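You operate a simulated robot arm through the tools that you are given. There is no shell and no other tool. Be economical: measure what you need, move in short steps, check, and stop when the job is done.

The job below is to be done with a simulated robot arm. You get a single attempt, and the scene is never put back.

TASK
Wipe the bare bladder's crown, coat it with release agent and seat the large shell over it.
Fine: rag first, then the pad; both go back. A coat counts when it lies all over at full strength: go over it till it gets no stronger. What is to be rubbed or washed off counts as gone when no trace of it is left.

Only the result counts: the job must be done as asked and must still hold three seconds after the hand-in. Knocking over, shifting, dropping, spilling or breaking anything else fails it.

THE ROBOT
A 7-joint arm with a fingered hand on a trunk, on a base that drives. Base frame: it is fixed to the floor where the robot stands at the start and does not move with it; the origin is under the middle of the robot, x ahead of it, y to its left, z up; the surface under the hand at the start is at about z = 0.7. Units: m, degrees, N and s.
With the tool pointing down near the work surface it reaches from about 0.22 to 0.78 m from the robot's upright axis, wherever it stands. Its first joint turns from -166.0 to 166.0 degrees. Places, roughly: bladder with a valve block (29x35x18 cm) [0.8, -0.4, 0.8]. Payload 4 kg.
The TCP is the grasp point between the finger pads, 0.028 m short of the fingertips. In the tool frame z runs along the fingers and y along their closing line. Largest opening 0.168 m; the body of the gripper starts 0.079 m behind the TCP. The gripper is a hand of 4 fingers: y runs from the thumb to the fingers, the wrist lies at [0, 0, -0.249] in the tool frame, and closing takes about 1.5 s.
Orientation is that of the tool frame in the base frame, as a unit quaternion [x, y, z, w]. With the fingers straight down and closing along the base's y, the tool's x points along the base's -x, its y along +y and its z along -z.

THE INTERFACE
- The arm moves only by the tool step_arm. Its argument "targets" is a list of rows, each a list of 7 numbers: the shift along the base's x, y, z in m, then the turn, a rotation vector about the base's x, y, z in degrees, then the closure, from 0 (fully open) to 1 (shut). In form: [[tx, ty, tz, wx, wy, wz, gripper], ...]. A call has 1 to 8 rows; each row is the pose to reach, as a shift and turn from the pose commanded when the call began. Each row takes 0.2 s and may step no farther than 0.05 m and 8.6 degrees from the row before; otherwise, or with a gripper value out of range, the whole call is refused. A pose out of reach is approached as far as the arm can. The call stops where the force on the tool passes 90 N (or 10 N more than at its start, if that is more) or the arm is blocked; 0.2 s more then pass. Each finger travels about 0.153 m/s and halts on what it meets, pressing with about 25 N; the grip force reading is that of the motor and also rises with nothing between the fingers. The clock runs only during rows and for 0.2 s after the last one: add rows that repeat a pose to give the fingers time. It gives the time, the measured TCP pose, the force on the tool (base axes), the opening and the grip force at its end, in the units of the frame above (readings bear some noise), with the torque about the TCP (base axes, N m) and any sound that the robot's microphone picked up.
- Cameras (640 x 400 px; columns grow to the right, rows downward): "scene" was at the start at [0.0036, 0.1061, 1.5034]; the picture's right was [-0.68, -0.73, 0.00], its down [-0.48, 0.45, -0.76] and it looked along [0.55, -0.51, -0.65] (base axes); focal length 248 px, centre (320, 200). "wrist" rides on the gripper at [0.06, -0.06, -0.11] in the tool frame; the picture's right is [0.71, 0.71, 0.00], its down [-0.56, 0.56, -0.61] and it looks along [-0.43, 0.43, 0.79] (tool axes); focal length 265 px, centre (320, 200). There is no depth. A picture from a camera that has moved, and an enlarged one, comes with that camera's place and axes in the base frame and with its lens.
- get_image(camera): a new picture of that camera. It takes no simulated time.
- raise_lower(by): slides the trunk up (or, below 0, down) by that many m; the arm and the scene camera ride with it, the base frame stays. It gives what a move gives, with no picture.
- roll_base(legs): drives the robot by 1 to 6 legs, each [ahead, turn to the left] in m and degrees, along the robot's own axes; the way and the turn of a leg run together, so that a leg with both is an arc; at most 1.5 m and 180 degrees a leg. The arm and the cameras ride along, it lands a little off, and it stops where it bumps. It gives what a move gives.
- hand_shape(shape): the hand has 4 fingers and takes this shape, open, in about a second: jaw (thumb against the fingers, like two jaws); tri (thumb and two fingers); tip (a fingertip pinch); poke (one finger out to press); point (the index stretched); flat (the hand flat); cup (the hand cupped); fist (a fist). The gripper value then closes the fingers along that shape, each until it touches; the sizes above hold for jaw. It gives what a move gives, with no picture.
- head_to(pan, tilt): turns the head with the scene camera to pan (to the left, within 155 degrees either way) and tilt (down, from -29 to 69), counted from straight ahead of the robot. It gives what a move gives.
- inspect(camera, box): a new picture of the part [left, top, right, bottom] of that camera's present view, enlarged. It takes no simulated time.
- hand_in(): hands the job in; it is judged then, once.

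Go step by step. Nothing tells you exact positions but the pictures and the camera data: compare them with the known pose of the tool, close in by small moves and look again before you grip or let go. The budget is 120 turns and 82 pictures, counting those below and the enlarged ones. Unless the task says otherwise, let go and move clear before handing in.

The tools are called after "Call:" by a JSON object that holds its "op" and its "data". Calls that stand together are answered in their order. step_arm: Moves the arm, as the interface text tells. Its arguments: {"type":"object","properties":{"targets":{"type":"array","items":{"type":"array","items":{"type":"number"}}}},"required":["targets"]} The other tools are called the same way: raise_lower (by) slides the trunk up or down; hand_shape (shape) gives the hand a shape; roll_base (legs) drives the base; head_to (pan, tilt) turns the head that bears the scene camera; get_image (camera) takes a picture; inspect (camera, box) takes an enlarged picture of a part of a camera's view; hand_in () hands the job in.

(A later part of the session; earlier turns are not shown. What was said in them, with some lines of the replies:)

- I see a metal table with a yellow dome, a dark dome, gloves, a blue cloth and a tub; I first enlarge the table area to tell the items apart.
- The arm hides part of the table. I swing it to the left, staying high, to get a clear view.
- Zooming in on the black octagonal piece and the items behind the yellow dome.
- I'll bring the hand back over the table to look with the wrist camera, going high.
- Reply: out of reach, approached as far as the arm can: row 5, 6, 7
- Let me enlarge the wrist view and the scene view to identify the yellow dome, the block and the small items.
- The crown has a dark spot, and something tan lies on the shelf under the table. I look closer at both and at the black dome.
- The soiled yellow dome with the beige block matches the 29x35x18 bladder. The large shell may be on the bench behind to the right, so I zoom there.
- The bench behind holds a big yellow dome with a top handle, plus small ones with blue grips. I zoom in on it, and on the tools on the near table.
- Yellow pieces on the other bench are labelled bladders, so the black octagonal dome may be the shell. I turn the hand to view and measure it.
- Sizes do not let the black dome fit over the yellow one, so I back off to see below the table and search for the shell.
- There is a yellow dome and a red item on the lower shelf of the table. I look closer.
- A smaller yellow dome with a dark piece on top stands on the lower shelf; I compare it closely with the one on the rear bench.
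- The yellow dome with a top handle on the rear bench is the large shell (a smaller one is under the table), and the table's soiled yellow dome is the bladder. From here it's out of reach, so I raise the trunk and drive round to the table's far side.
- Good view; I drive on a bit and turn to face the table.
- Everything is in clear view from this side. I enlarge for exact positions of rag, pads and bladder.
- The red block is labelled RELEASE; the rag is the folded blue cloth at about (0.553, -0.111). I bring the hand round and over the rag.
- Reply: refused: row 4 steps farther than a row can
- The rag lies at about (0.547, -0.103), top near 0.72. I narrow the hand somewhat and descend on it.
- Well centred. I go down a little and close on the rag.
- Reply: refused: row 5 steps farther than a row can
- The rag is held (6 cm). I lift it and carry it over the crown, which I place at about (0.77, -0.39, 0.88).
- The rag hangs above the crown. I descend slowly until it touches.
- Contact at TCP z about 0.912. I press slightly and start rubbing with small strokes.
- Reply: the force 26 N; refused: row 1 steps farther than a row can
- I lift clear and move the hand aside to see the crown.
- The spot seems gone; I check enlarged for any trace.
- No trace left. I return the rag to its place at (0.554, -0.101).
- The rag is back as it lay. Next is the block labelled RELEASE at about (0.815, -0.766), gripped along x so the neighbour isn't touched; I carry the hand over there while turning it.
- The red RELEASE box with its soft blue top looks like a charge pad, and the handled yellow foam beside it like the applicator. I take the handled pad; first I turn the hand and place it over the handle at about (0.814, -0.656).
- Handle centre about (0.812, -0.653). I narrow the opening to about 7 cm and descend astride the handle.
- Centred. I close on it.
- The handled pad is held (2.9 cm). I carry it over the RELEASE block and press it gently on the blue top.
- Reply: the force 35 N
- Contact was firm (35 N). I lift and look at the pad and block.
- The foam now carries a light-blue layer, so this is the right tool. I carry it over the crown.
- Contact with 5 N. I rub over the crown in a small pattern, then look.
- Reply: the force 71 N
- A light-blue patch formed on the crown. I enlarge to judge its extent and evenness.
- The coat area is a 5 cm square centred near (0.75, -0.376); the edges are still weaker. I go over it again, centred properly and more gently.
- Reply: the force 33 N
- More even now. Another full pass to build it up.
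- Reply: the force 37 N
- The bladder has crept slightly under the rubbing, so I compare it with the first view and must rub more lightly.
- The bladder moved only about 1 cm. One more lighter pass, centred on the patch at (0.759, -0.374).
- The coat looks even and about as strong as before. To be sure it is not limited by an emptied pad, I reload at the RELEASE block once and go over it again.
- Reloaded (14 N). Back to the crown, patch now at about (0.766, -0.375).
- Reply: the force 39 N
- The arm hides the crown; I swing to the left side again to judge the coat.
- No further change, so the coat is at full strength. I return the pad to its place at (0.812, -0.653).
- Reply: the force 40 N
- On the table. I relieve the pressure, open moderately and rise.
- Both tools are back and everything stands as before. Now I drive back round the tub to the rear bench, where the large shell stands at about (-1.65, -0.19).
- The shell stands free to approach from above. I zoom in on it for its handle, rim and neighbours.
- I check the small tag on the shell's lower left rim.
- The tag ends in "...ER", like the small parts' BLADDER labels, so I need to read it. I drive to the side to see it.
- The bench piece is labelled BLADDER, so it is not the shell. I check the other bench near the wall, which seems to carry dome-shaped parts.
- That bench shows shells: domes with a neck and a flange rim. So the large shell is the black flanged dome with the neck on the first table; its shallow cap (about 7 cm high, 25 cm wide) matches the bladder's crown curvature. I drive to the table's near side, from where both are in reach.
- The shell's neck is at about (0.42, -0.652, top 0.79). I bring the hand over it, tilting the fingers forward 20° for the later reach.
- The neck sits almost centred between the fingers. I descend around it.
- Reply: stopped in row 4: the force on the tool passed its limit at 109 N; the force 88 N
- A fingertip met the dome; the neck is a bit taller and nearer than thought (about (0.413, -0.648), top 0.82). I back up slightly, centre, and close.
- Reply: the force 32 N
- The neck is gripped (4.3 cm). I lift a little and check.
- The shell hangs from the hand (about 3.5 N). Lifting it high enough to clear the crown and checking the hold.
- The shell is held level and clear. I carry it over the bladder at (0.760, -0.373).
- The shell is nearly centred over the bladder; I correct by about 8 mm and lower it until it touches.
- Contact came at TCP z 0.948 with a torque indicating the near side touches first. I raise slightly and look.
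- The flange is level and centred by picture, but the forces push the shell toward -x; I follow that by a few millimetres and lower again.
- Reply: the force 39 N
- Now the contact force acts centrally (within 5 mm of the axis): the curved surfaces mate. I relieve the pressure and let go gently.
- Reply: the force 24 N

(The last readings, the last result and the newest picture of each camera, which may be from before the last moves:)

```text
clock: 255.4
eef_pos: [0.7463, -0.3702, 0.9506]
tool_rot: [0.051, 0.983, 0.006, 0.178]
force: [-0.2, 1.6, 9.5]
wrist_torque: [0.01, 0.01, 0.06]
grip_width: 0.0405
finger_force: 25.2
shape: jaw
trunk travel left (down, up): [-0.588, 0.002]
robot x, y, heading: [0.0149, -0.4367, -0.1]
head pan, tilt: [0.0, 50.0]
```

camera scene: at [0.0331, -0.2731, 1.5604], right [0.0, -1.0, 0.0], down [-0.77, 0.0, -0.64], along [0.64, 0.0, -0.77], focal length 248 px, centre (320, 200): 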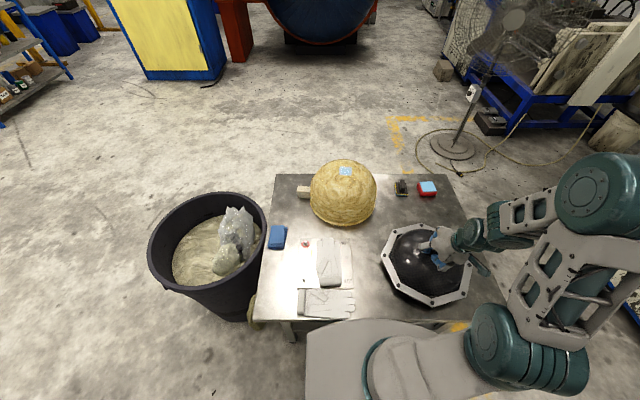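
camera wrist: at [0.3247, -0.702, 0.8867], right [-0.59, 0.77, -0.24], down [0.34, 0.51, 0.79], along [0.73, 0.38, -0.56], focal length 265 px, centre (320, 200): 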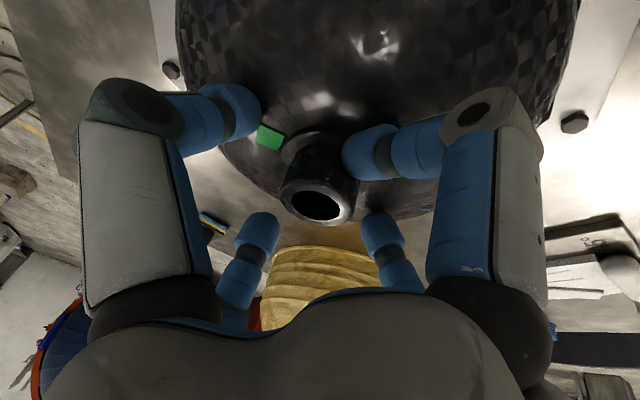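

Forces are now balanced with no torque: it sits centred. I open the hand slowly in place.

Call:
{"op": "step_arm", "data": {"targets": [[0, 0, 0.001, 0, 0, 0, 0.9], [0, 0, 0.001, 0, 0, 0, 0.8], [0, 0, 0.001, 0, 0, 0, 0.72], [0, 0, 0.001, 0, 0, 0, 0.66], [0, 0, 0.001, 0, 0, 0, 0.6], [0, 0, 0.001, 0, 0, 0, 0.55], [0, 0, 0.001, 0, 0, 0, 0.5], [0, 0, 0.001, 0, 0, 0, 0.5]]}}

Call:
{"op": "inspect", "data": {"camera": "scene", "box": [275, 120, 405, 225]}}

```text
clock: 257.2
eef_pos: [0.7478, -0.3712, 0.952]
tool_rot: [0.051, 0.982, 0.006, 0.181]
force: [4.6, -1.7, 13.2]
wrist_torque: [-0.08, 0.1, 0.04]
grip_width: 0.0799
finger_force: 0.1
shape: jaw
trunk travel left (down, up): [-0.588, 0.002]
robot x, y, heading: [0.0143, -0.4391, -0.2]
head pan, tilt: [0.0, 50.0]
```

```text
3.81 times, centred on (340, 172) of scene
camera zoom: at [0.0323, -0.2732, 1.5606], right [0.0, -1.0, 0.0], down [-0.77, 0.0, -0.64], along [0.64, 0.0, -0.77], focal length 943 px, centre (244, 305)
```

zoom: 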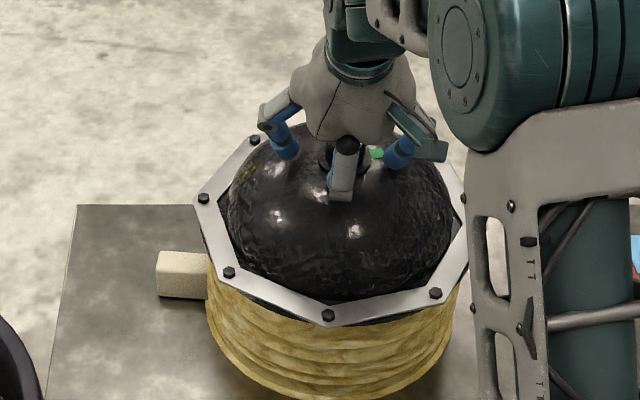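

The shell rests level on the crown. I withdraw the hand along its own axis.

Call:
{"op": "step_arm", "data": {"targets": [[-0.002, 0, 0.006, 0, 0, 0, 0.5], [-0.005, 0, 0.014, 0, 0, 0, 0.5], [-0.012, 0, 0.03, 0, 0, 0, 0.45], [-0.022, 0, 0.055, 0, 0, 0, 0.4], [-0.036, 0, 0.09, 0, 0, 0, 0.3], [-0.05, 0, 0.125, 0, 0, 0, 0.2], [-0.07, 0, 0.16, 0, 0, 0, 0.2]]}}

Call:
{"op": "step_arm", "data": {"targets": [[-0.04, -0.02, 0, 0, 0, 0, 0.2], [-0.08, -0.04, 0, 0, 0, 0, 0.2], [-0.12, -0.07, 0, 0, 0, 0, 0.2], [-0.15, -0.11, 0, 0, 0, 0, 0.2], [-0.18, -0.15, 0, 0, 0, 0, 0.2], [-0.21, -0.19, 0, 0, 0, 0, 0.2], [-0.23, -0.23, 0, 0, 0, 0, 0.2], [-0.25, -0.27, 0, 0, 0, 0, 0.2]]}}

Call:
{"op": "inspect", "data": {"camera": "scene", "box": [240, 110, 460, 280]}}

```text
clock: 258.8
eef_pos: [0.6784, -0.3688, 1.114]
tool_rot: [0.05, 0.982, 0.007, 0.18]
force: [0.7, -0.6, -0.5]
wrist_torque: [-0.02, -0.02, -0.01]
grip_width: 0.134
finger_force: 0.1
shape: jaw
trunk travel left (down, up): [-0.588, 0.002]
robot x, y, heading: [0.0142, -0.4359, -0.1]
head pan, tilt: [0.0, 50.0]
```

```text
clock: 260.6
eef_pos: [0.427, -0.641, 1.114]
tool_rot: [0.05, 0.982, 0.006, 0.181]
force: [-0.3, 0.4, -1.3]
wrist_torque: [-0.01, 0.04, 0.0]
grip_width: 0.1342
finger_force: 0.1
shape: jaw
trunk travel left (down, up): [-0.588, 0.002]
robot x, y, heading: [0.0136, -0.4344, -0.4]
head pan, tilt: [0.0, 50.0]
```

```text
2.35 times, centred on (350, 195) of scene
camera zoom: at [0.0328, -0.2737, 1.5606], right [0.0, -1.0, 0.0], down [-0.77, 0.0, -0.64], along [0.64, 0.0, -0.77], focal length 583 px, centre (249, 212)
```

zoom: 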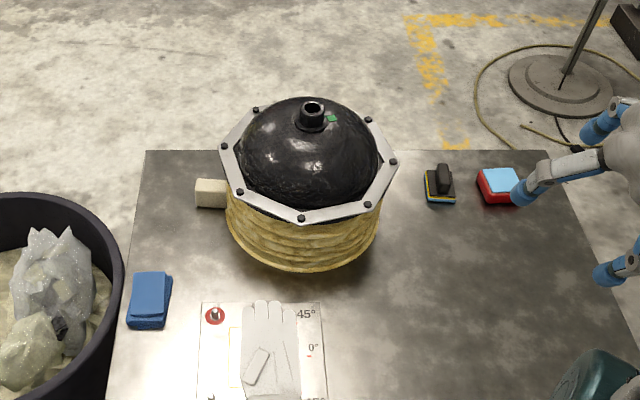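

The shell sits level and centred on the coated bladder, and the rag and pad are back in their places. The hand is clear, so I hand in.

Call:
{"op": "hand_in", "data": {}}

```text
The job is handed in.
```

I wiped the dark spot off the bladder's crown, coated the crown with release agent until a further pass made no visible difference, and seated the large shell over it. I then handed the job in.

- **Shell:** I took the black flanged dome with the neck to be the large shell. It carries no label; the large yellow dome on the rear bench is marked as a bladder. It rests level and looks centred. I kept its rotation as it was, since the job names no angle.
- **Bladder:** it moved under the rubbing, and ended about 1 cm from where it started.
- **Rag and pad:** both are back, within about a centimetre of where they lay.
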